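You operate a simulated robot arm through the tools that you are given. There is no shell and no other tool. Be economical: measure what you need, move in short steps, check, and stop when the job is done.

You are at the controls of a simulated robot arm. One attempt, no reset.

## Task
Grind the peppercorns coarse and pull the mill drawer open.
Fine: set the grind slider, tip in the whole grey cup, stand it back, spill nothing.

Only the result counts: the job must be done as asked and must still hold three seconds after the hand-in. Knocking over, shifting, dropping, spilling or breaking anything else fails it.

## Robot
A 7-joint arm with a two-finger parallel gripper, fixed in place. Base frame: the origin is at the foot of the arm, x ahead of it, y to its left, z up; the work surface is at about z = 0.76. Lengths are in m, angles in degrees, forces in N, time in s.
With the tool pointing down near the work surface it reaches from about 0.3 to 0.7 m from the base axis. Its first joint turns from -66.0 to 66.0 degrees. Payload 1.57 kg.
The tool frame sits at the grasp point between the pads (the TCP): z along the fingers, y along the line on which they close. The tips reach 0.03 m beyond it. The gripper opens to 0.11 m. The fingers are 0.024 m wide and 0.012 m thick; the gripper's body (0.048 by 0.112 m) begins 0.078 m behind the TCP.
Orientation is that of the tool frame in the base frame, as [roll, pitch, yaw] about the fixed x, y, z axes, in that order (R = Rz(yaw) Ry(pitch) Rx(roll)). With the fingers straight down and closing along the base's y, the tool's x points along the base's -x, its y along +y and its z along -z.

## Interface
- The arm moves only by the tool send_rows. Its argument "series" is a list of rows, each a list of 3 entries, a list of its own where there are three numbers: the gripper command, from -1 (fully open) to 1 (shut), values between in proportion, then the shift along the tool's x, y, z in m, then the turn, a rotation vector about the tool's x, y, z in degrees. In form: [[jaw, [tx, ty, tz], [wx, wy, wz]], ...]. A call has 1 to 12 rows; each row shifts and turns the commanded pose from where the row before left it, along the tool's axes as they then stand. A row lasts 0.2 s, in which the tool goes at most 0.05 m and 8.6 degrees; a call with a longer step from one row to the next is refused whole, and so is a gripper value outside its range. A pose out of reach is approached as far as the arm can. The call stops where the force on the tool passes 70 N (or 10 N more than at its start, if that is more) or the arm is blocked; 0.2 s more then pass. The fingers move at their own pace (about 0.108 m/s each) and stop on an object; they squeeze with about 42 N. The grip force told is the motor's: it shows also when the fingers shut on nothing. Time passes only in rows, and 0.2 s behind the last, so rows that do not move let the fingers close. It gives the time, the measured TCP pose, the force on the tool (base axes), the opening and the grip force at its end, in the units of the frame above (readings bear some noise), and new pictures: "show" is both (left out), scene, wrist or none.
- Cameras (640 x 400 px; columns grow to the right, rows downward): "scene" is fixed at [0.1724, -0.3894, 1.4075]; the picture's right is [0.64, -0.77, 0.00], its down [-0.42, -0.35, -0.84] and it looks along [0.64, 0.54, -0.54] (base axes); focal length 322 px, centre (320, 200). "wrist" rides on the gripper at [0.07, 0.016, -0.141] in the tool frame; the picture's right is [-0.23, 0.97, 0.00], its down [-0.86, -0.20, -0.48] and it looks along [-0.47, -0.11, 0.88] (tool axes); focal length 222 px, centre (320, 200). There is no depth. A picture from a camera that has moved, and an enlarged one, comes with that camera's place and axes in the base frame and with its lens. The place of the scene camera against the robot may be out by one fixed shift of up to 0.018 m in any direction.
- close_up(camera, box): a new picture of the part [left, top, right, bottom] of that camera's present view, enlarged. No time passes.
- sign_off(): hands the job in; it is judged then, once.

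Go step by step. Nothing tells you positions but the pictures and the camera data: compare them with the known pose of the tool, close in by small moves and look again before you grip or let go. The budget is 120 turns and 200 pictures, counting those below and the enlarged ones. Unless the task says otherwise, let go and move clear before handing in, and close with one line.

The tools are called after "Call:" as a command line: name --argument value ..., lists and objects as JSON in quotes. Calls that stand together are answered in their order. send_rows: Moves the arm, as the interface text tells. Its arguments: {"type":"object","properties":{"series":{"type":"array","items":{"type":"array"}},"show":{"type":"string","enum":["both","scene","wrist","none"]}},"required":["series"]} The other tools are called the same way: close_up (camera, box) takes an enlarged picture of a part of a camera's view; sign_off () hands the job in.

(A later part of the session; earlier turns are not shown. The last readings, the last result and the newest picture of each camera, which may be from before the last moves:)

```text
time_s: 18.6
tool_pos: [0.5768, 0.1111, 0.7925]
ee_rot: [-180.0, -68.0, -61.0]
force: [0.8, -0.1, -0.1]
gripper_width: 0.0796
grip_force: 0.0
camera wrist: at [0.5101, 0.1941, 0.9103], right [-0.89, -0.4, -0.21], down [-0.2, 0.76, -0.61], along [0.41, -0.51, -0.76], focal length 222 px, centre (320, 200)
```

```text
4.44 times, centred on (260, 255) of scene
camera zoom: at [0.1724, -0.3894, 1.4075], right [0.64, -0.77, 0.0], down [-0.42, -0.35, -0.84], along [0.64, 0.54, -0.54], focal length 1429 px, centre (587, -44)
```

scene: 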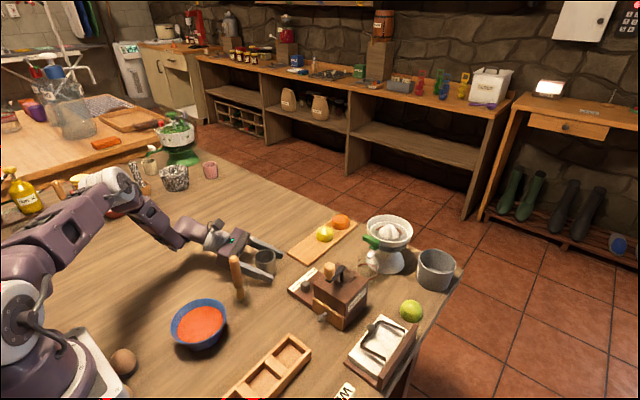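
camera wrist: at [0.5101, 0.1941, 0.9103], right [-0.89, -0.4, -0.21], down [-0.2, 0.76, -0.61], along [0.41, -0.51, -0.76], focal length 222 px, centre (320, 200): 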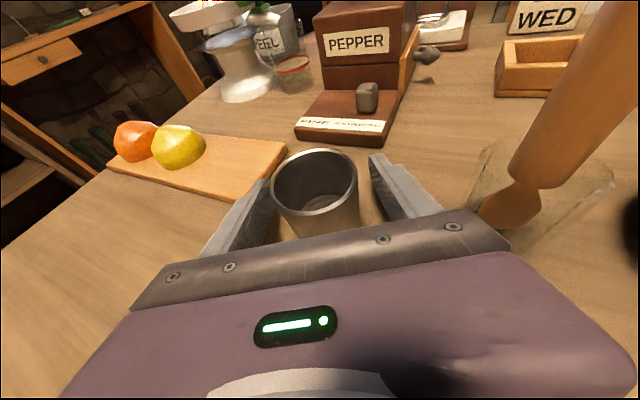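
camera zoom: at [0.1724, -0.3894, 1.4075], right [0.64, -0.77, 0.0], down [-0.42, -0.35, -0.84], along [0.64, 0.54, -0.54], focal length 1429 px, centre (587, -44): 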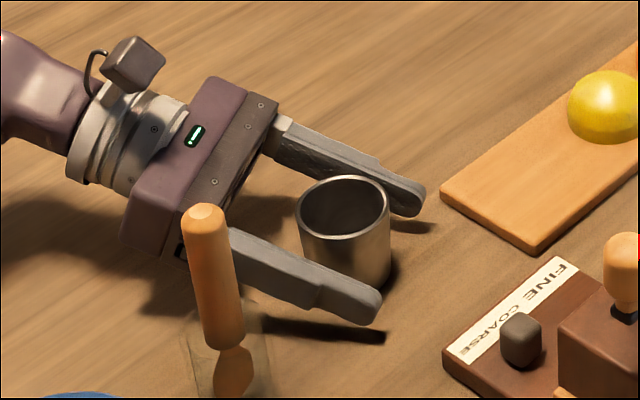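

Cup axis and TCP agree within about 4 mm, so I'll close.

Call:
send_rows --series '[[-0.45, [-0.001, 0.001, -0.003], [0, 0, 0]], [0.2, [0, 0, 0], [0, 0, 0]], [1, [0, 0, 0], [0, 0, 0]], [1, [0, 0, 0], [0, 0, 0]]]'

```text
time_s: 19.6
tool_pos: [0.5738, 0.1123, 0.7931]
ee_rot: [-180.0, -67.9, -61.0]
force: [0.1, -0.9, 2.1]
gripper_width: 0.0532
grip_force: 41.7
camera wrist: at [0.5077, 0.1963, 0.9101], right [-0.89, -0.4, -0.21], down [-0.2, 0.76, -0.61], along [0.41, -0.51, -0.76], focal length 222 px, centre (320, 200)
```

scene: 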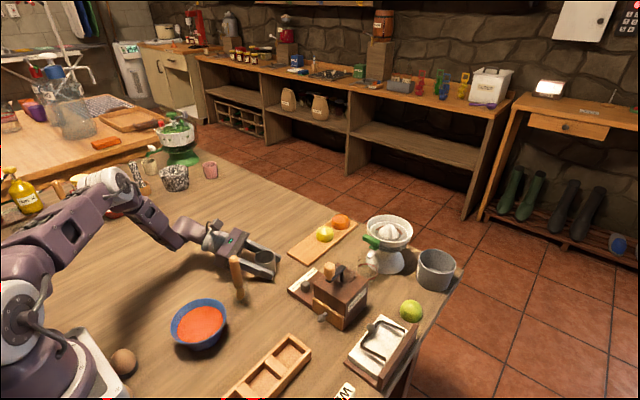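
wrist: 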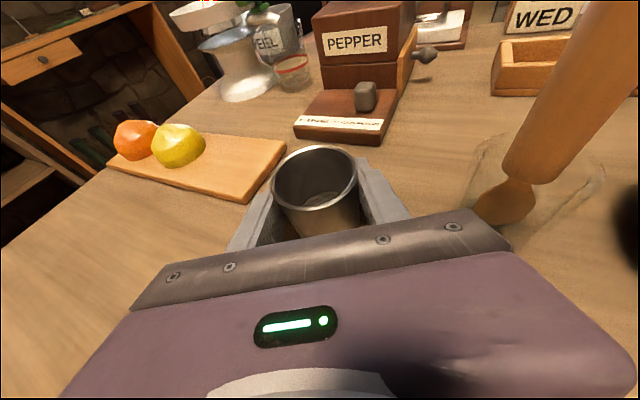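

Cup gripped. I'll lift it straight up.

Call:
send_rows --series '[[1, [0.0186, 0, -0.0075], [0, 0, 0]], [1, [0.0371, 0, -0.015], [0, 0, 0]], [1, [0.0371, 0, -0.015], [0, 0, 0]], [1, [0.0371, 0, -0.015], [0, 0, 0]], [1, [0.0371, 0, -0.015], [0, 0, 0]]]'

Call:
close_up --camera "wrist" --box '[260, 80, 460, 220]'

Call:
close_up --camera "wrist" --box '[310, 70, 390, 130]'

```text
time_s: 20.8
tool_pos: [0.5747, 0.1123, 0.9721]
ee_rot: [-179.9, -67.9, -61.0]
force: [0.0, 0.9, -1.1]
gripper_width: 0.0531
grip_force: 41.4
camera wrist: at [0.5087, 0.196, 1.0887], right [-0.89, -0.4, -0.21], down [-0.2, 0.77, -0.61], along [0.41, -0.51, -0.76], focal length 222 px, centre (320, 200)
```

scene: 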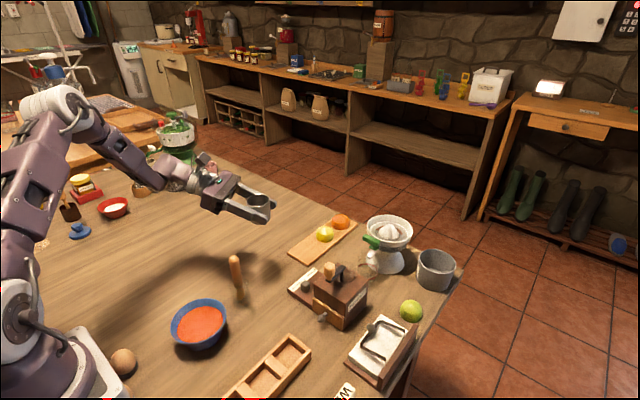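
wrist: 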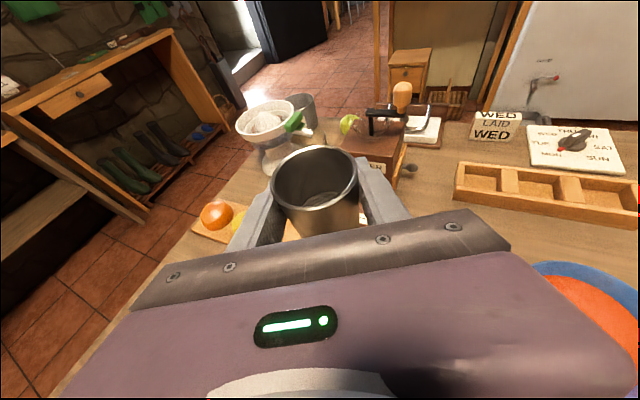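

```text
2.86 times, centred on (360, 150) of wrist
camera zoom: at [0.5087, 0.196, 1.0887], right [-0.89, -0.4, -0.21], down [-0.2, 0.77, -0.61], along [0.41, -0.51, -0.76], focal length 635 px, centre (206, 343)
```

zoom: 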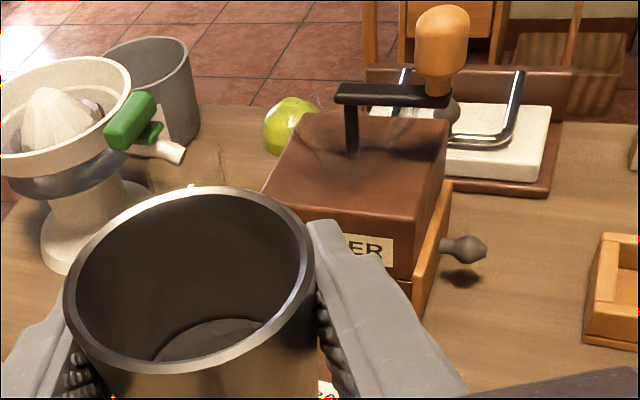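

```text
6.67 times, centred on (350, 100) of wrist
camera zoom: at [0.5087, 0.196, 1.0887], right [-0.89, -0.4, -0.21], down [-0.2, 0.77, -0.61], along [0.41, -0.51, -0.76], focal length 1481 px, centre (120, 867)
```

zoom: 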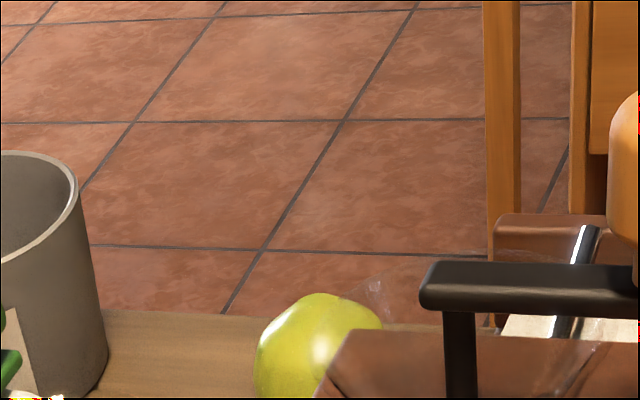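

Call:
close_up --camera "wrist" --box '[340, 90, 420, 150]'

Call:
close_up --camera "wrist" --box '[290, 150, 350, 210]'

```text
6.67 times, centred on (380, 120) of wrist
camera zoom: at [0.5087, 0.196, 1.0887], right [-0.89, -0.4, -0.21], down [-0.2, 0.77, -0.61], along [0.41, -0.51, -0.76], focal length 1481 px, centre (-80, 733)
```

zoom: 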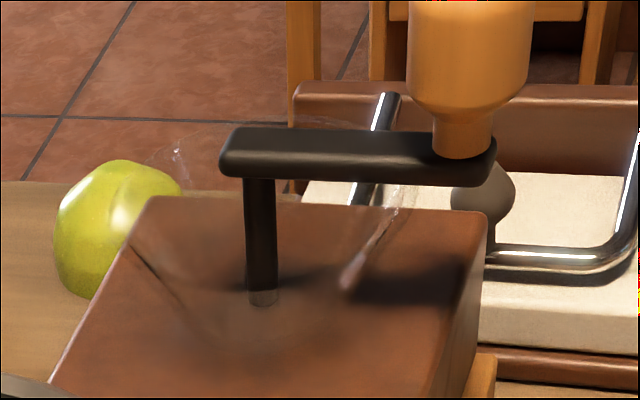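

```text
6.67 times, centred on (320, 180) of wrist
camera zoom: at [0.5087, 0.196, 1.0887], right [-0.89, -0.4, -0.21], down [-0.2, 0.77, -0.61], along [0.41, -0.51, -0.76], focal length 1481 px, centre (320, 333)
```

zoom: 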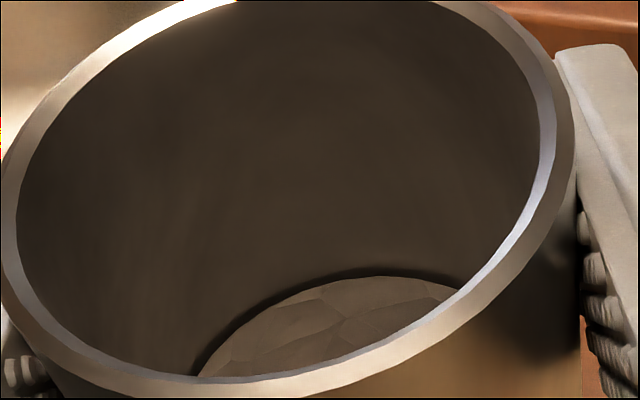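

The hopper is a glass cone centred near (0.604, −0.112) with its rim at z≈0.88. The crank arm sits around 0.895 and the knob top around 0.95. I'll yaw another −20° so the fingers clear the knob, then bring the upright cup to the +x side of the hopper at z≈0.99.

Call:
send_rows --series '[[1, [0, 0, 0], [-6.18, 0, 2.5]], [1, [0, 0, 0], [-6.18, 0, 2.5]], [1, [0, 0, 0], [-6.18, 0, 2.5]], [1, [0.0169, -0.001, 0.0338], [0, 0, 0]], [1, [0.0169, -0.001, 0.0338], [0, 0, 0]], [1, [0.0169, -0.001, 0.0338], [0, 0, 0]], [1, [0.0169, -0.001, 0.0338], [0, 0, 0]], [1, [0.0169, -0.001, 0.0338], [0, 0, 0]]]'

Call:
close_up --camera "scene" --box '[240, 180, 420, 330]'

```text
time_s: 22.6
tool_pos: [0.6088, -0.0731, 0.983]
ee_rot: [180.0, -68.0, -81.0]
force: [-0.3, 0.3, -0.4]
gripper_width: 0.0529
grip_force: 42.3
camera wrist: at [0.5753, 0.0278, 1.1017], right [-0.98, -0.07, -0.21], down [0.08, 0.79, -0.61], along [0.21, -0.61, -0.76], focal length 222 px, centre (320, 200)
```

scene: 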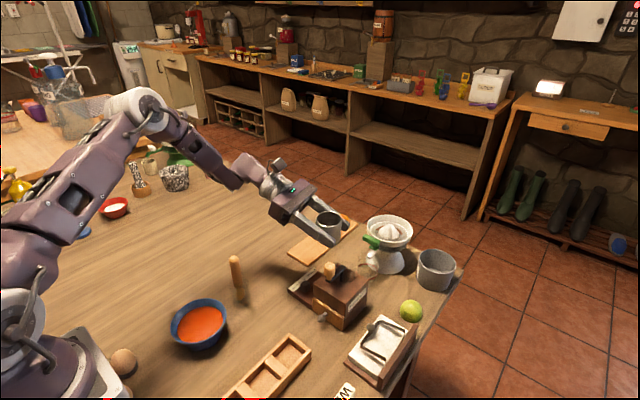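
wrist: 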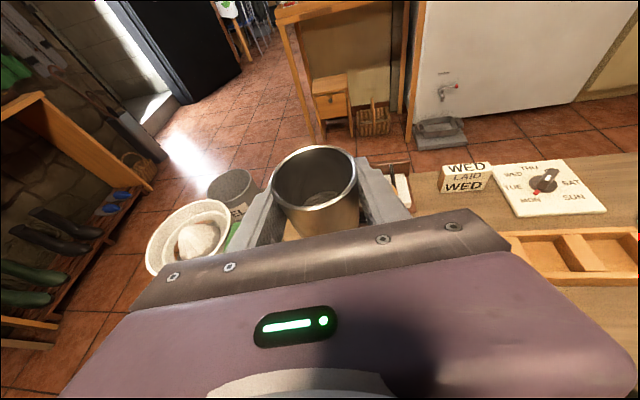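

```text
2.67 times, centred on (330, 255) of scene
camera zoom: at [0.1725, -0.3894, 1.4075], right [0.64, -0.77, 0.0], down [-0.42, -0.35, -0.84], along [0.64, 0.54, -0.54], focal length 858 px, centre (293, 53)
```

zoom: 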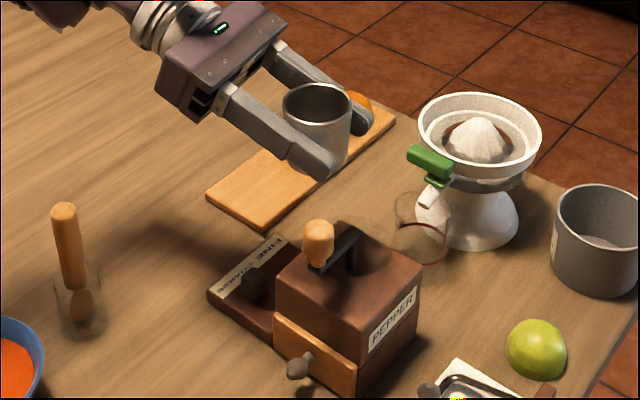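

Call:
send_rows --series '[[1, [0.0103, -0.0007, 0.0162], [0, 0, 0]], [1, [0.0103, -0.0006, 0.0161], [0, 0, 0]], [1, [0, 0, 0], [0, 0, 0]]]'

Call:
close_up --camera "scene" --box '[270, 180, 410, 300]'

```text
time_s: 23.4
tool_pos: [0.6158, -0.1107, 0.9935]
ee_rot: [180.0, -68.0, -81.0]
force: [0.8, 0.2, 0.6]
gripper_width: 0.0529
grip_force: 42.3
camera wrist: at [0.5822, -0.0095, 1.1109], right [-0.98, -0.07, -0.21], down [0.08, 0.79, -0.61], along [0.21, -0.61, -0.76], focal length 222 px, centre (320, 200)
```

scene: 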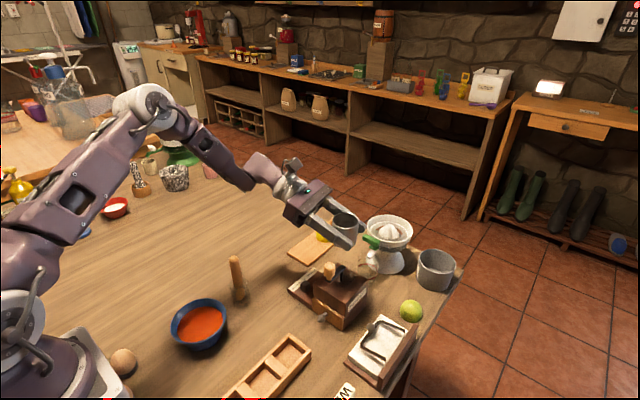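
wrist: 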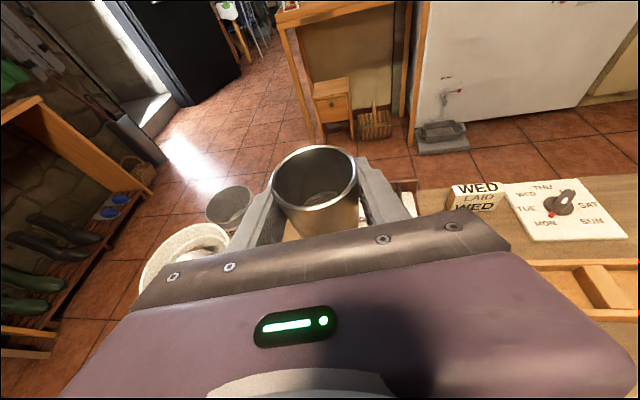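

```text
3.33 times, centred on (340, 240) of scene
camera zoom: at [0.1724, -0.3894, 1.4075], right [0.64, -0.77, 0.0], down [-0.42, -0.35, -0.84], along [0.64, 0.54, -0.54], focal length 1072 px, centre (253, 67)
```

zoom: 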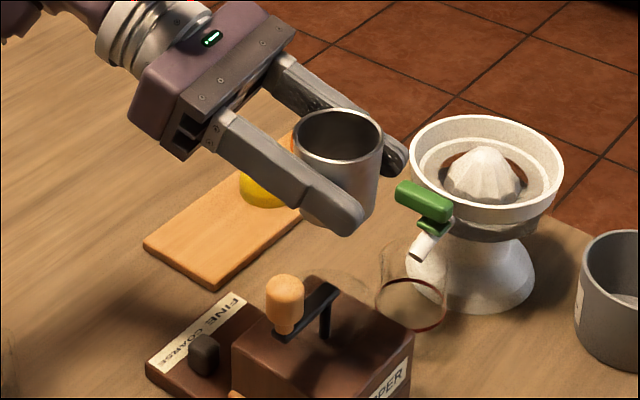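

The cup is in position. I'll begin the tilt toward −x, stopping at about 42° to check.

Call:
send_rows --series '[[1, [0, 0, 0], [3.19, 0, 7.88]], [1, [0, 0, 0], [3.19, 0, 7.88]], [1, [0, 0, 0], [3.19, 0, 7.88]], [1, [0, 0, 0], [3.19, 0, 7.88]], [1, [0, 0, 0], [3.19, 0, 7.88]]]'

Call:
close_up --camera "scene" --box '[270, 180, 410, 300]'

```text
time_s: 24.6
tool_pos: [0.616, -0.1094, 0.9929]
ee_rot: [-112.2, -43.0, -140.2]
force: [0.2, 0.4, 0.2]
gripper_width: 0.0529
grip_force: 41.6
camera wrist: at [0.5079, -0.0208, 1.0683], right [-0.58, -0.01, -0.81], down [0.43, 0.84, -0.32], along [0.69, -0.54, -0.49], focal length 222 px, centre (320, 200)
```

scene: 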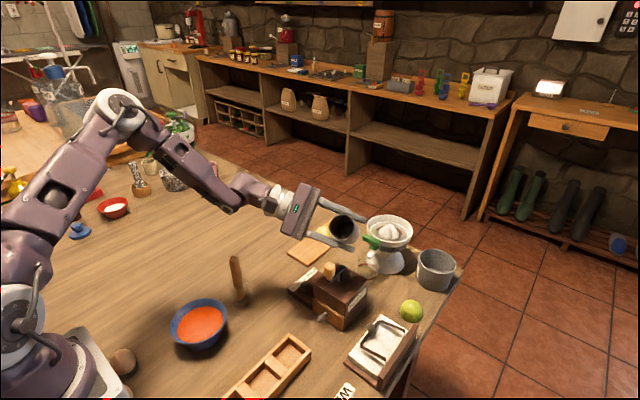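
wrist: 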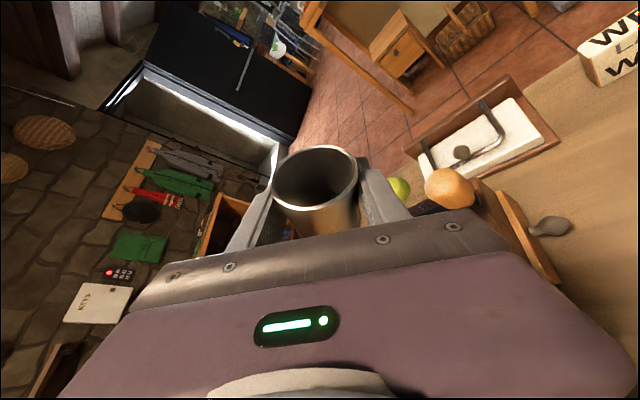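

```text
3.33 times, centred on (340, 240) of scene
camera zoom: at [0.1724, -0.3894, 1.4075], right [0.64, -0.77, 0.0], down [-0.42, -0.35, -0.84], along [0.64, 0.54, -0.54], focal length 1072 px, centre (253, 67)
```

zoom: 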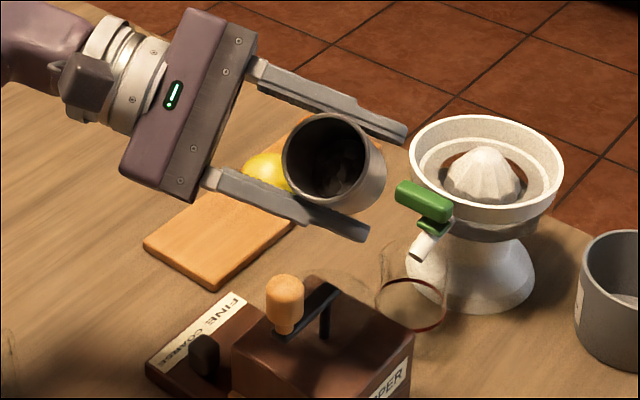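

Clean so far. I'll tilt to about 60°, lower to z≈0.957, and check.

Call:
send_rows --series '[[1, [0, 0, 0], [3.19, 0, 7.88]], [1, [0, 0, 0], [3.19, 0, 7.88]], [1, [-0.0169, 0.031, 0.0068], [0, 0, 0]]]'

Call:
close_up --camera "scene" --box '[270, 180, 410, 300]'

Call:
close_up --camera "wrist" --box '[260, 120, 480, 240]'

```text
time_s: 25.4
tool_pos: [0.6151, -0.1098, 0.957]
ee_rot: [-102.4, -28.0, -145.9]
force: [-0.4, 0.1, 0.2]
gripper_width: 0.0531
grip_force: 42.1
camera wrist: at [0.4896, -0.024, 1.0017], right [-0.32, 0.03, -0.95], down [0.5, 0.85, -0.14], along [0.8, -0.52, -0.29], focal length 222 px, centre (320, 200)
```

scene: 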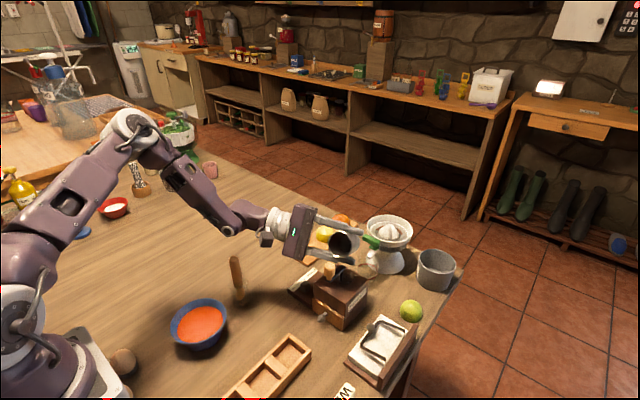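
wrist: 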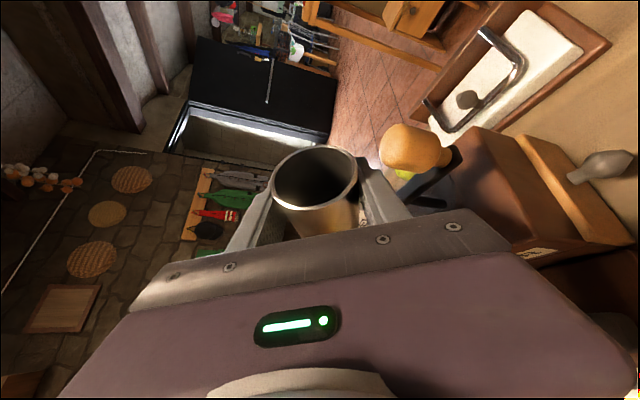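

```text
3.33 times, centred on (340, 240) of scene
camera zoom: at [0.1724, -0.3894, 1.4075], right [0.64, -0.77, 0.0], down [-0.42, -0.35, -0.84], along [0.64, 0.54, -0.54], focal length 1072 px, centre (253, 67)
```

zoom: 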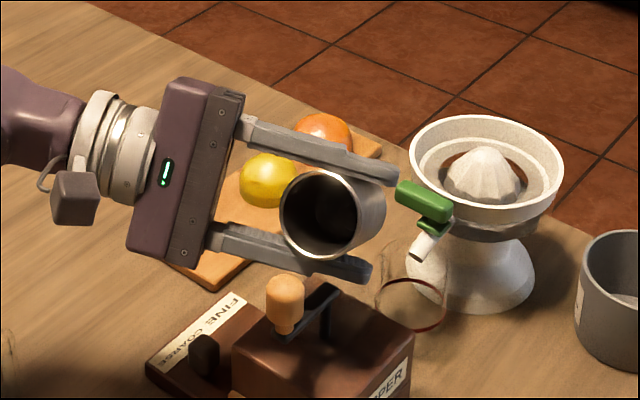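

```text
2.91 times, centred on (370, 180) of wrist
camera zoom: at [0.4896, -0.024, 1.0017], right [-0.32, 0.03, -0.95], down [0.5, 0.85, -0.14], along [0.8, -0.52, -0.29], focal length 646 px, centre (174, 258)
```

zoom: 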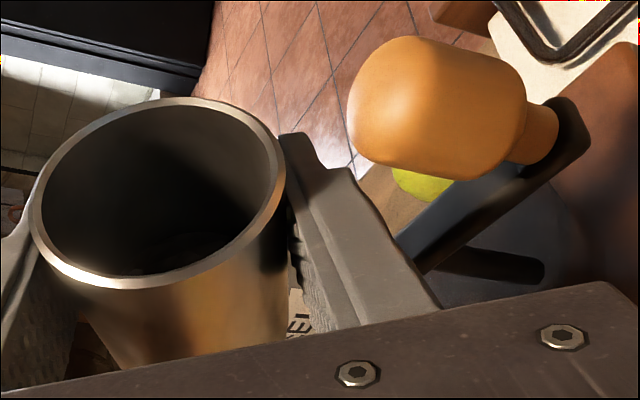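

Call:
send_rows --series '[[1, [0, 0, 0], [3.19, 0, 7.88]], [1, [0, 0, 0], [3.19, 0, 7.88]], [1, [0, 0, 0], [3.19, 0, 7.88]], [1, [0, 0, 0], [0, 0, 0]]]'

Call:
close_up --camera "scene" --box '[290, 200, 390, 290]'

Call:
close_up --camera "wrist" --box '[260, 120, 480, 240]'

```text
time_s: 26.4
tool_pos: [0.6151, -0.108, 0.9569]
ee_rot: [-91.8, -4.5, -148.9]
force: [1.3, 0.7, -0.2]
gripper_width: 0.0531
grip_force: 42.0
camera wrist: at [0.481, -0.0239, 0.9505], right [0.11, 0.1, -0.99], down [0.5, 0.85, 0.15], along [0.86, -0.51, 0.04], focal length 222 px, centre (320, 200)
```

scene: 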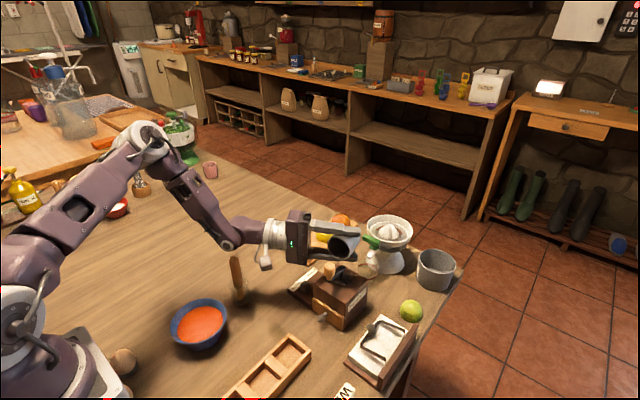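
wrist: 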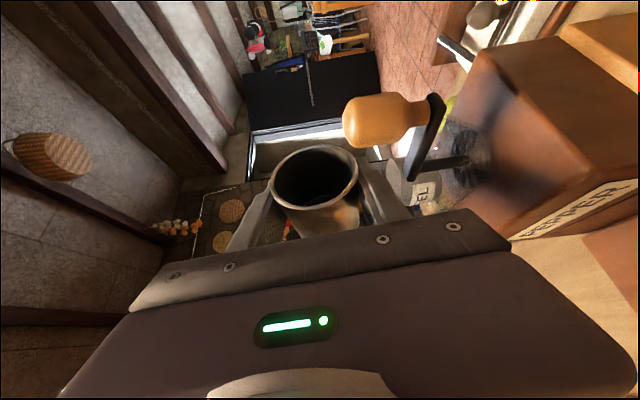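

```text
4.44 times, centred on (340, 245) of scene
camera zoom: at [0.1724, -0.3894, 1.4075], right [0.64, -0.77, 0.0], down [-0.42, -0.35, -0.84], along [0.64, 0.54, -0.54], focal length 1429 px, centre (231, 0)
```

zoom: 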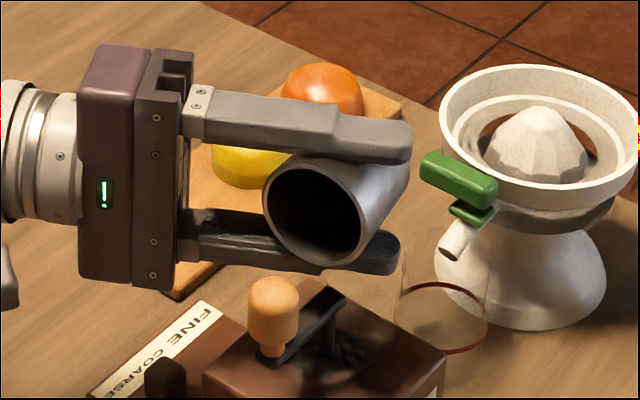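

```text
2.91 times, centred on (370, 180) of wrist
camera zoom: at [0.481, -0.0239, 0.9505], right [0.11, 0.1, -0.99], down [0.5, 0.85, 0.15], along [0.86, -0.51, 0.04], focal length 646 px, centre (174, 258)
```

zoom: 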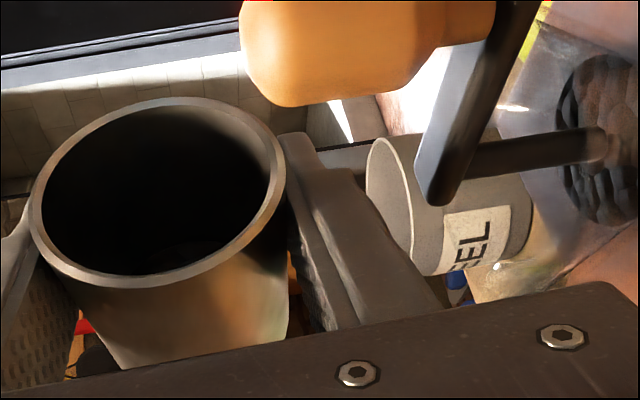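

The peppercorns are landing in the hopper. I'll continue the tilt to empty the cup.

Call:
send_rows --series '[[1, [0, 0, 0], [3.19, 0, 7.88]], [1, [0, 0, 0], [3.19, 0, 7.88]], [1, [0, 0, 0], [0, 0, 0]], [1, [0, 0, 0], [3.19, 0, 7.88]], [1, [0, 0, 0], [3.19, 0, 7.88]], [1, [0, 0, 0], [0, 0, 0]], [1, [0, 0, 0], [0, 0, 0]]]'

Call:
close_up --camera "scene" --box '[290, 200, 390, 290]'

Call:
close_up --camera "wrist" --box '[260, 100, 480, 240]'

```text
time_s: 28.0
tool_pos: [0.6175, -0.11, 0.9648]
ee_rot: [-77.8, 27.5, -146.0]
force: [-0.1, -0.7, -1.0]
gripper_width: 0.0527
grip_force: 42.1
camera wrist: at [0.5059, -0.0217, 0.8914], right [0.65, 0.19, -0.74], down [0.31, 0.82, 0.48], along [0.7, -0.54, 0.48], focal length 222 px, centre (320, 200)
```

scene: 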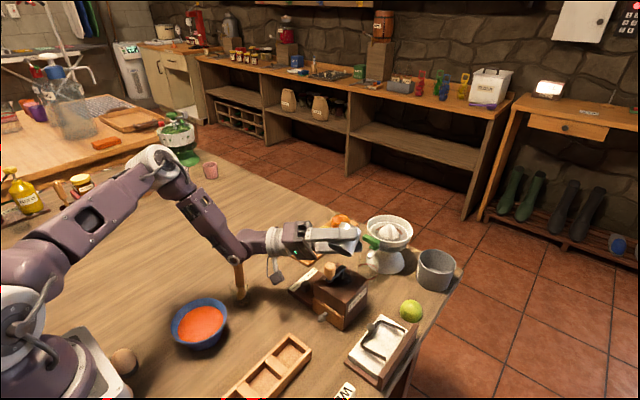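
wrist: 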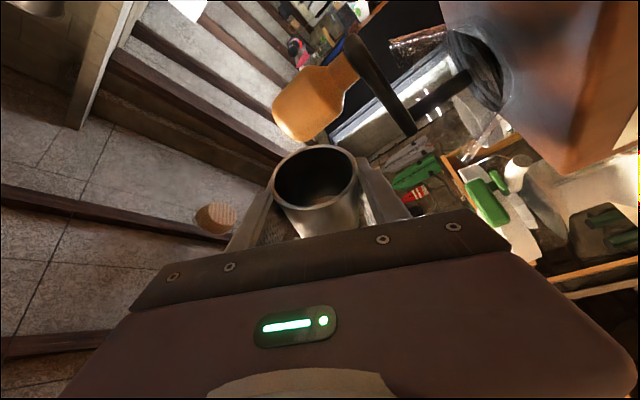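

```text
4.44 times, centred on (340, 245) of scene
camera zoom: at [0.1703, -0.39, 1.4076], right [0.64, -0.77, 0.0], down [-0.42, -0.35, -0.84], along [0.65, 0.54, -0.54], focal length 1429 px, centre (231, 0)
```

zoom: 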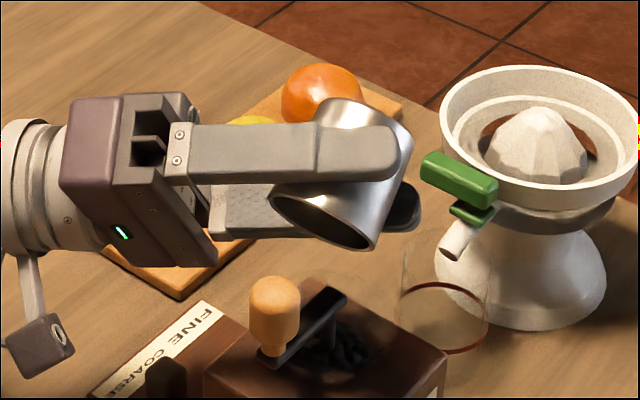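

```text
2.86 times, centred on (370, 170) of wrist
camera zoom: at [0.5059, -0.0217, 0.8914], right [0.65, 0.19, -0.74], down [0.31, 0.82, 0.48], along [0.7, -0.54, 0.48], focal length 635 px, centre (177, 286)
```

zoom: 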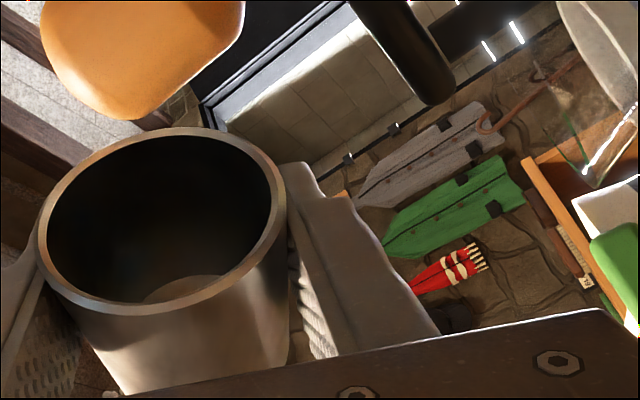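

The cup bottom looks bare. The arm link seems close to the pestle, so I'll check before moving on.

Call:
close_up --camera "scene" --box '[180, 200, 300, 310]'

Call:
close_up --camera "wrist" --box '[260, 130, 380, 220]'

Call:
close_up --camera "scene" --box '[315, 245, 385, 300]'

```text
3.64 times, centred on (240, 255) of scene
camera zoom: at [0.1703, -0.39, 1.4076], right [0.64, -0.77, 0.0], down [-0.42, -0.35, -0.84], along [0.65, 0.54, -0.54], focal length 1169 px, centre (611, 0)
```

zoom: 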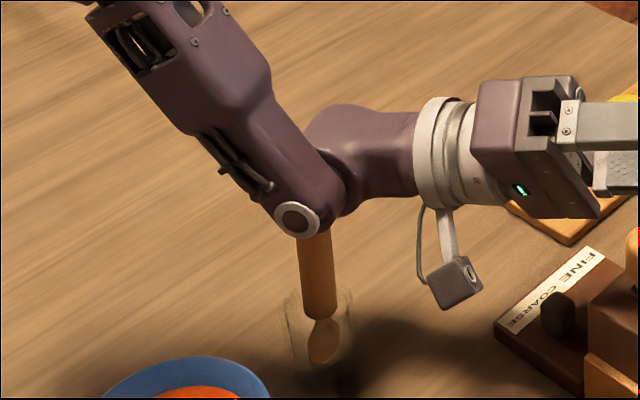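

```text
4.44 times, centred on (320, 175) of wrist
camera zoom: at [0.5059, -0.0217, 0.8914], right [0.65, 0.19, -0.74], down [0.31, 0.82, 0.48], along [0.7, -0.54, 0.48], focal length 987 px, centre (320, 311)
```

zoom: 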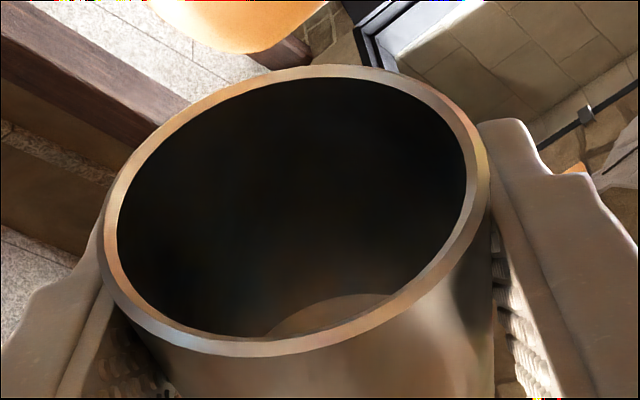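

```text
7.27 times, centred on (350, 272) of scene
camera zoom: at [0.1703, -0.39, 1.4076], right [0.64, -0.77, 0.0], down [-0.42, -0.35, -0.84], along [0.65, 0.54, -0.54], focal length 2339 px, centre (102, -327)
```

zoom: 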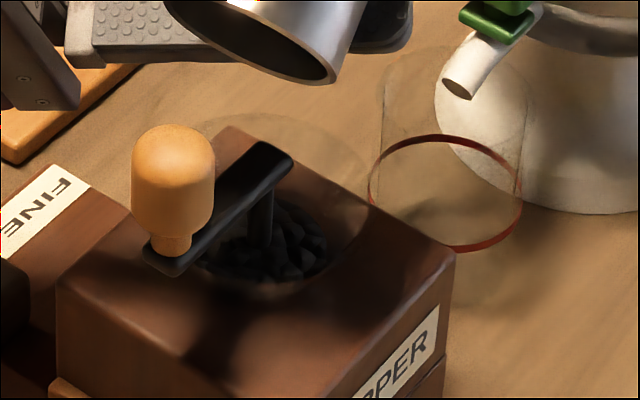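

The cup is empty and all the peppercorns are in the hopper. I'll raise a little to move the forearm away from the pestle, then roll back.

Call:
send_rows --series '[[1, [-0.0135, -0.026, 0.0055], [0, 0, 0]], [1, [0, 0, 0], [-3.19, 0, -7.88]], [1, [0, 0, 0], [-3.19, 0, -7.88]]]'

Call:
close_up --camera "scene" --box '[180, 200, 300, 310]'

```text
time_s: 28.8
tool_pos: [0.6148, -0.1092, 0.9849]
ee_rot: [-85.5, 11.0, -148.5]
force: [0.1, -0.3, -1.3]
gripper_width: 0.053
grip_force: 41.7
camera wrist: at [0.4864, -0.0239, 0.9454], right [0.39, 0.15, -0.91], down [0.43, 0.84, 0.32], along [0.81, -0.52, 0.26], focal length 222 px, centre (320, 200)
```

scene: 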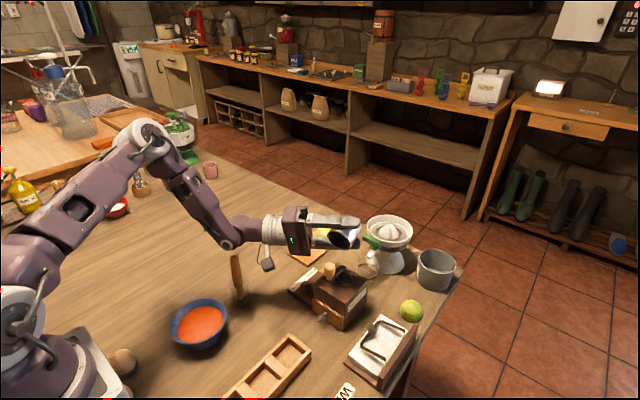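
wrist: 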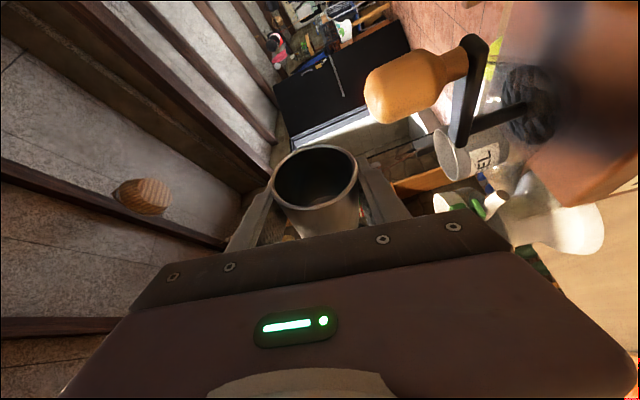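

```text
3.64 times, centred on (240, 255) of scene
camera zoom: at [0.1724, -0.3894, 1.4075], right [0.64, -0.77, 0.0], down [-0.42, -0.35, -0.84], along [0.64, 0.54, -0.54], focal length 1169 px, centre (611, 0)
```

zoom: 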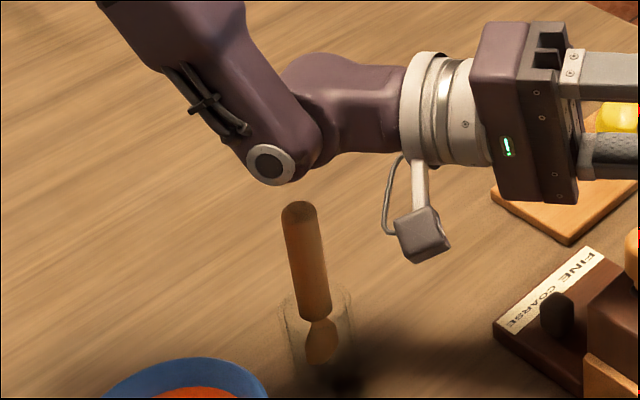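

The pestle is untouched. I'll roll back to upright.

Call:
send_rows --series '[[1, [0, 0, 0], [-3.19, 0, -7.88]], [1, [0, 0, 0], [-3.19, 0, -7.88]], [1, [0, 0, 0], [-3.19, 0, -7.88]], [1, [0, 0, 0], [-3.19, 0, -7.88]], [1, [0, 0, 0], [-3.19, 0, -7.88]], [1, [0, 0, 0], [-3.19, 0, -7.88]], [1, [0, 0, 0], [-3.19, 0, -7.88]], [1, [0, 0, 0], [-3.19, 0, -7.88]], [1, [0, 0, 0], [-3.19, 0, -7.88]], [1, [0, 0, 0], [-3.19, 0, -7.88]], [1, [0, 0, 0], [-3.19, 0, -7.88]], [1, [0, 0, 0], [-3.19, 0, -7.88]]]'

```text
time_s: 31.4
tool_pos: [0.6144, -0.1091, 0.9875]
ee_rot: [179.6, -68.0, -80.7]
force: [0.7, -0.2, -0.8]
gripper_width: 0.053
grip_force: 41.7
camera wrist: at [0.5822, -0.0092, 1.1045], right [-0.98, -0.07, -0.21], down [0.08, 0.79, -0.61], along [0.21, -0.61, -0.76], focal length 222 px, centre (320, 200)
```

scene: 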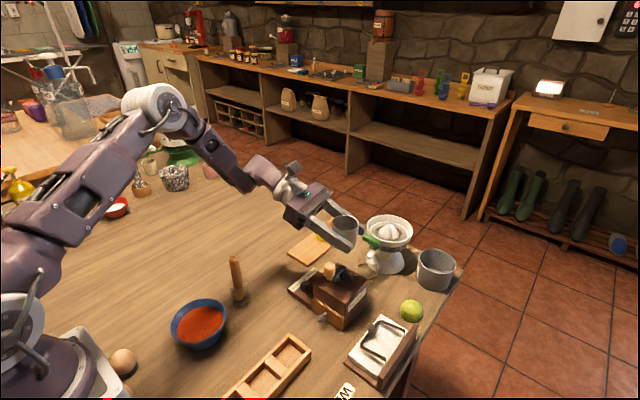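
wrist: 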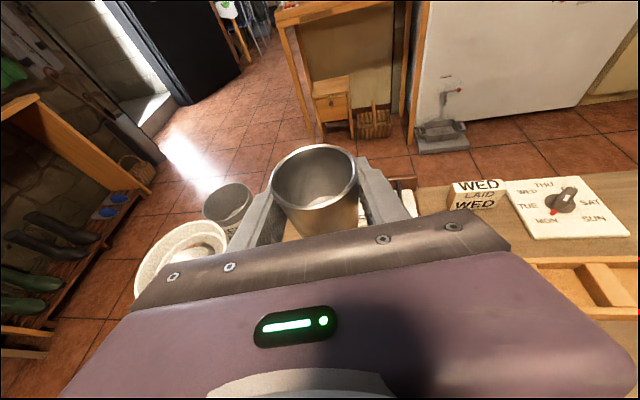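

Upright and empty. I'll carry it back above its original spot.

Call:
send_rows --series '[[1, [-0.0156, 0.0007, -0.0342], [0, 0, 0]], [1, [-0.0156, 0.0007, -0.0342], [0, 0, 0]], [1, [-0.0156, 0.0007, -0.0342], [0, 0, 0]], [1, [-0.0156, 0.0007, -0.0342], [0, 0, 0]], [1, [-0.0156, 0.0007, -0.0342], [0, 0, 0]], [1, [-0.0156, 0.0007, -0.0342], [0, 0, 0]], [1, [0, 0, 0], [6.18, 0, -2.5]], [1, [0, 0, 0], [6.18, 0, -2.5]], [1, [0, 0, 0], [6.18, 0, -2.5]], [1, [0, 0, 0], [0, 0, 0]]]' --show "scene"

Call:
close_up --camera "scene" --box '[270, 240, 400, 340]'

```text
time_s: 33.6
tool_pos: [0.5763, 0.113, 0.9779]
ee_rot: [-179.9, -68.0, -61.0]
force: [0.1, 0.2, -0.5]
gripper_width: 0.0527
grip_force: 42.4
```

scene: 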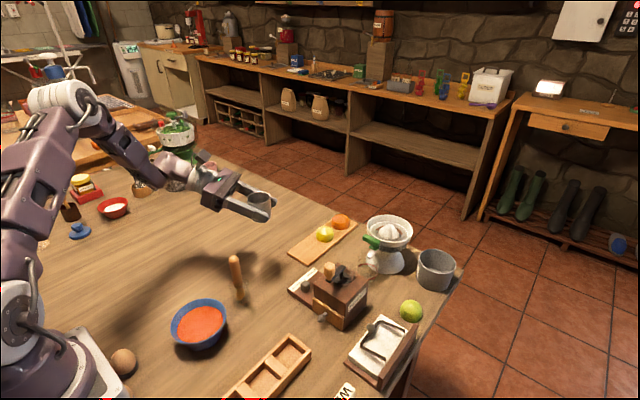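

```text
4.00 times, centred on (335, 290) of scene
camera zoom: at [0.1724, -0.3894, 1.4075], right [0.64, -0.77, 0.0], down [-0.42, -0.35, -0.84], along [0.64, 0.54, -0.54], focal length 1286 px, centre (260, -160)
```

zoom: 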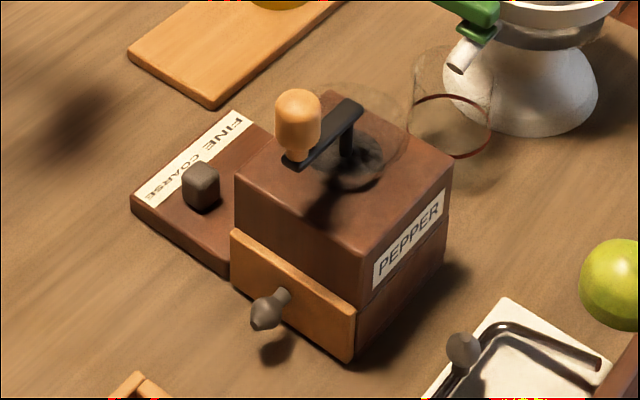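

No spill visible. I'll lower the cup.

Call:
send_rows --series '[[1, [-0.0413, 0.0006, 0.0167], [0, 0, 0]], [1, [-0.0413, 0.0006, 0.0167], [0, 0, 0]], [1, [-0.0413, 0.0006, 0.0167], [0, 0, 0]], [1, [-0.0413, 0.0006, 0.0167], [0, 0, 0]], [1, [-0.0037, 0, 0.0015], [0, 0, 0]], [1, [0, 0, 0], [0, 0, 0]]]'

Call:
close_up --camera "scene" --box '[200, 210, 320, 310]'

```text
time_s: 35.0
tool_pos: [0.5728, 0.1114, 0.7946]
ee_rot: [179.9, -68.0, -61.0]
force: [-0.4, -0.9, -0.4]
gripper_width: 0.0529
grip_force: 41.7
camera wrist: at [0.5067, 0.1952, 0.9121], right [-0.89, -0.4, -0.21], down [-0.2, 0.76, -0.61], along [0.41, -0.51, -0.76], focal length 222 px, centre (320, 200)
```

scene: 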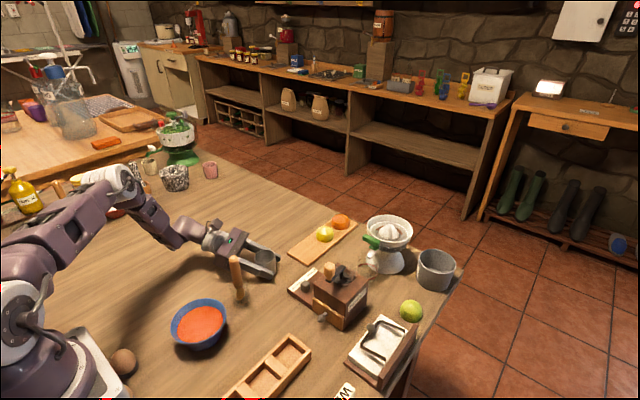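
wrist: 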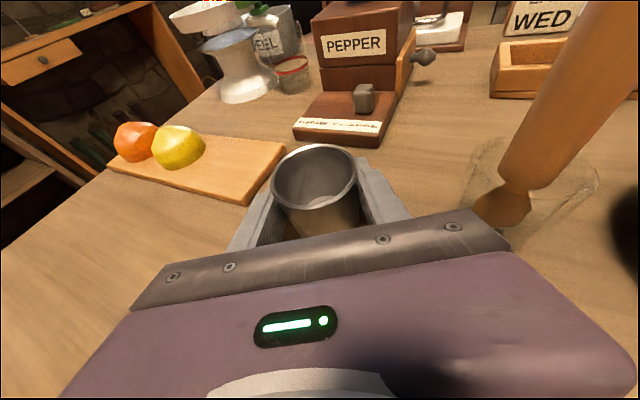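

```text
4.00 times, centred on (260, 260) of scene
camera zoom: at [0.1724, -0.3894, 1.4075], right [0.64, -0.77, 0.0], down [-0.42, -0.35, -0.84], along [0.64, 0.54, -0.54], focal length 1286 px, centre (560, -40)
```

zoom: 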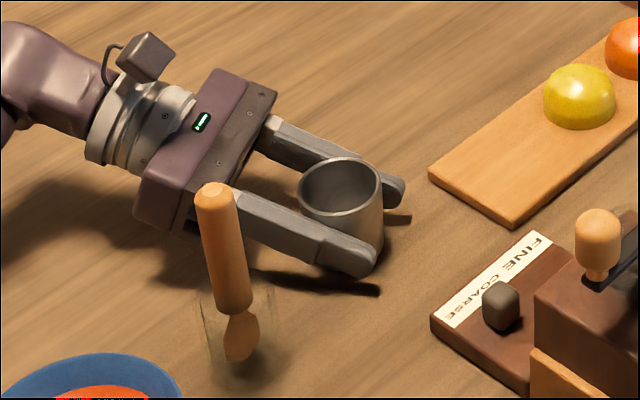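

About 1.5 mm above contact; I'll lower gently and feel for it.

Call:
send_rows --series '[[1, [-0.0019, 0, 0.0007], [0, 0, 0]], [1, [0, 0, 0], [0, 0, 0]]]' --show "none"

```text
time_s: 35.6
tool_pos: [0.5717, 0.1124, 0.793]
ee_rot: [179.9, -68.0, -61.0]
force: [-0.4, -0.6, -0.5]
gripper_width: 0.0529
grip_force: 42.0
```

Call:
send_rows --series '[[1, [-0.0014, 0, 0.0006], [0, 0, 0]], [1, [0, 0, 0], [0, 0, 0]]]' --show "none"

```text
time_s: 36.2
tool_pos: [0.5735, 0.1117, 0.7919]
ee_rot: [-179.9, -68.1, -61.1]
force: [-1.9, 1.7, 8.8]
gripper_width: 0.0528
grip_force: 41.8
```

Contact at about 9 N. I'll release, back straight out, then rise.

Call:
send_rows --series '[[0.6, [0, 0, 0], [0, 0, 0]], [-0.3, [0, 0, 0], [0, 0, 0]], [-0.45, [0, 0, 0], [0, 0, 0]], [-0.45, [-0.008, 0, -0.0232], [0, 0, 0]], [-0.45, [-0.009, 0, -0.0232], [0, 0, 0]], [-0.45, [-0.009, 0, -0.0232], [0, 0, 0]], [-0.45, [-0.009, 0, -0.0232], [0, 0, 0]], [-0.45, [0.0371, 0, -0.015], [0, 0, 0]], [-0.45, [0.0371, 0, -0.015], [0, 0, 0]], [-0.45, [0.0371, 0, -0.015], [0, 0, 0]], [-0.45, [0.0371, 0, -0.015], [0, 0, 0]], [-0.45, [0.0371, 0, -0.015], [0, 0, 0]]]'

Call:
close_up --camera "wrist" --box '[280, 40, 440, 180]'

Call:
close_up --camera "scene" --box '[200, 230, 360, 340]'

```text
time_s: 38.8
tool_pos: [0.5248, 0.1972, 0.9953]
ee_rot: [-180.0, -68.1, -61.0]
force: [0.0, -0.5, 1.0]
gripper_width: 0.0799
grip_force: 0.0
camera wrist: at [0.4591, 0.2801, 1.1125], right [-0.89, -0.4, -0.21], down [-0.2, 0.76, -0.61], along [0.41, -0.51, -0.76], focal length 222 px, centre (320, 200)
```

scene: 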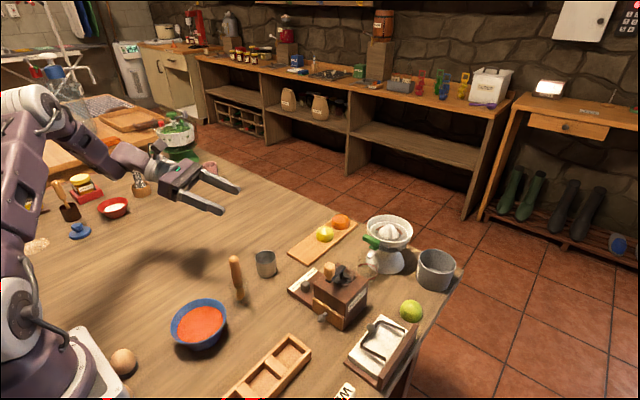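
wrist: 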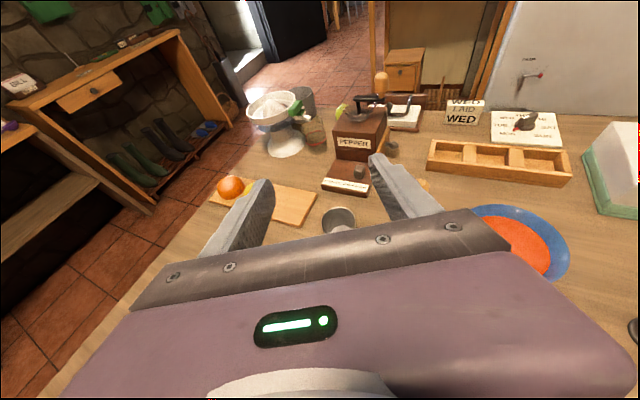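

```text
2.86 times, centred on (360, 110) of wrist
camera zoom: at [0.4591, 0.2801, 1.1125], right [-0.89, -0.4, -0.21], down [-0.2, 0.76, -0.61], along [0.41, -0.51, -0.76], focal length 635 px, centre (206, 457)
```

zoom: 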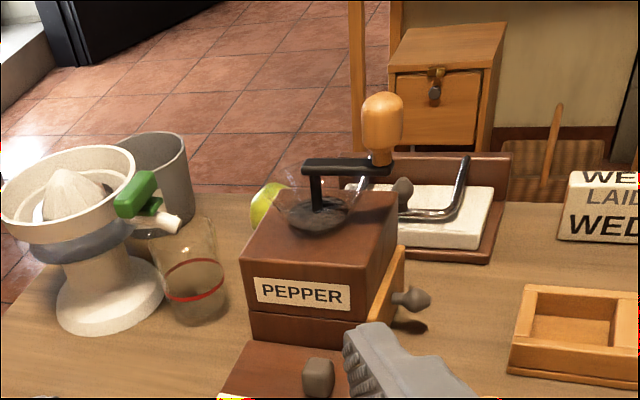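

```text
3.64 times, centred on (280, 285) of scene
camera zoom: at [0.1724, -0.3894, 1.4075], right [0.64, -0.77, 0.0], down [-0.42, -0.35, -0.84], along [0.64, 0.54, -0.54], focal length 1169 px, centre (466, -109)
```

zoom: 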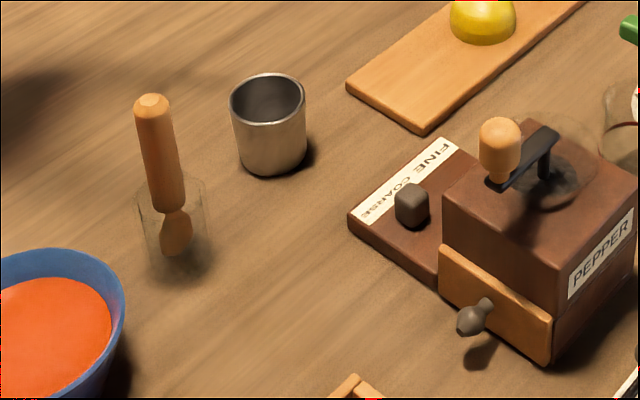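

The cup stands in its place and the pepper is in the hopper. I'll bring the tool back to vertical for cranking.

Call:
send_rows --series '[[-0.45, [0, 0, 0], [0, -8.5, 0]], [-0.45, [0, 0, 0], [0, -8.5, 0]], [-0.45, [0, 0, 0], [0, -8.5, 0]], [-0.45, [0, 0, 0], [0, -8.5, 0]], [-0.45, [0, 0, 0], [0, -8.5, 0]], [-0.45, [0, 0, 0], [0, -8.5, 0]], [-0.45, [0, 0, 0], [0, -8.5, 0]], [-0.45, [0, 0, 0], [0, -8.5, 0]], [-0.45, [0, 0, -0.04], [0, 0, 0]], [-0.45, [0, 0, -0.04], [0, 0, 0]]]' --show "none"

Call:
send_rows --series '[[0.2, [0, 0, 0], [0, 0, 8.5]], [0.2, [0, 0, 0], [0, 0, 8.5]], [0.2, [0, 0, 0], [0, 0, 8.5]], [0.2, [0, 0, 0], [0, 0, 8.5]], [0.2, [0, 0, 0], [0, 0, 8.5]], [0.2, [0, 0, 0], [0, 0, 8.5]], [0.2, [0, 0, 0], [0, 0, 8.5]], [0.2, [0, 0, 0], [0, 0, 8.5]], [0.2, [0, 0, 0], [0, 0, 8.5]], [0.2, [0, 0, 0], [0, 0, 8.5]], [0.2, [0, 0, 0], [0, 0, 8.5]], [0.2, [0, 0, 0], [0, 0, 8.5]]]' --show "none"

Call:
send_rows --series '[[0.2, [0, 0, 0], [0, 0, 8.5]], [0.2, [0, 0, 0], [0, 0, 8.5]], [0.2, [0, 0, 0], [0, 0, 0]]]' --show "none"

```text
time_s: 41.0
tool_pos: [0.5252, 0.1993, 1.0737]
ee_rot: [-180.0, 0.0, -60.9]
force: [-0.3, -0.3, 0.8]
gripper_width: 0.0797
grip_force: 0.1
```

```text
time_s: 43.6
tool_pos: [0.5259, 0.1993, 1.0722]
ee_rot: [179.9, 0.0, -163.1]
force: [-0.9, -0.1, -0.4]
gripper_width: 0.0441
grip_force: 0.1
```

```text
time_s: 44.4
tool_pos: [0.5254, 0.1986, 1.074]
ee_rot: [180.0, 0.0, 179.9]
force: [0.5, -0.2, -0.1]
gripper_width: 0.0439
grip_force: 0.2
```

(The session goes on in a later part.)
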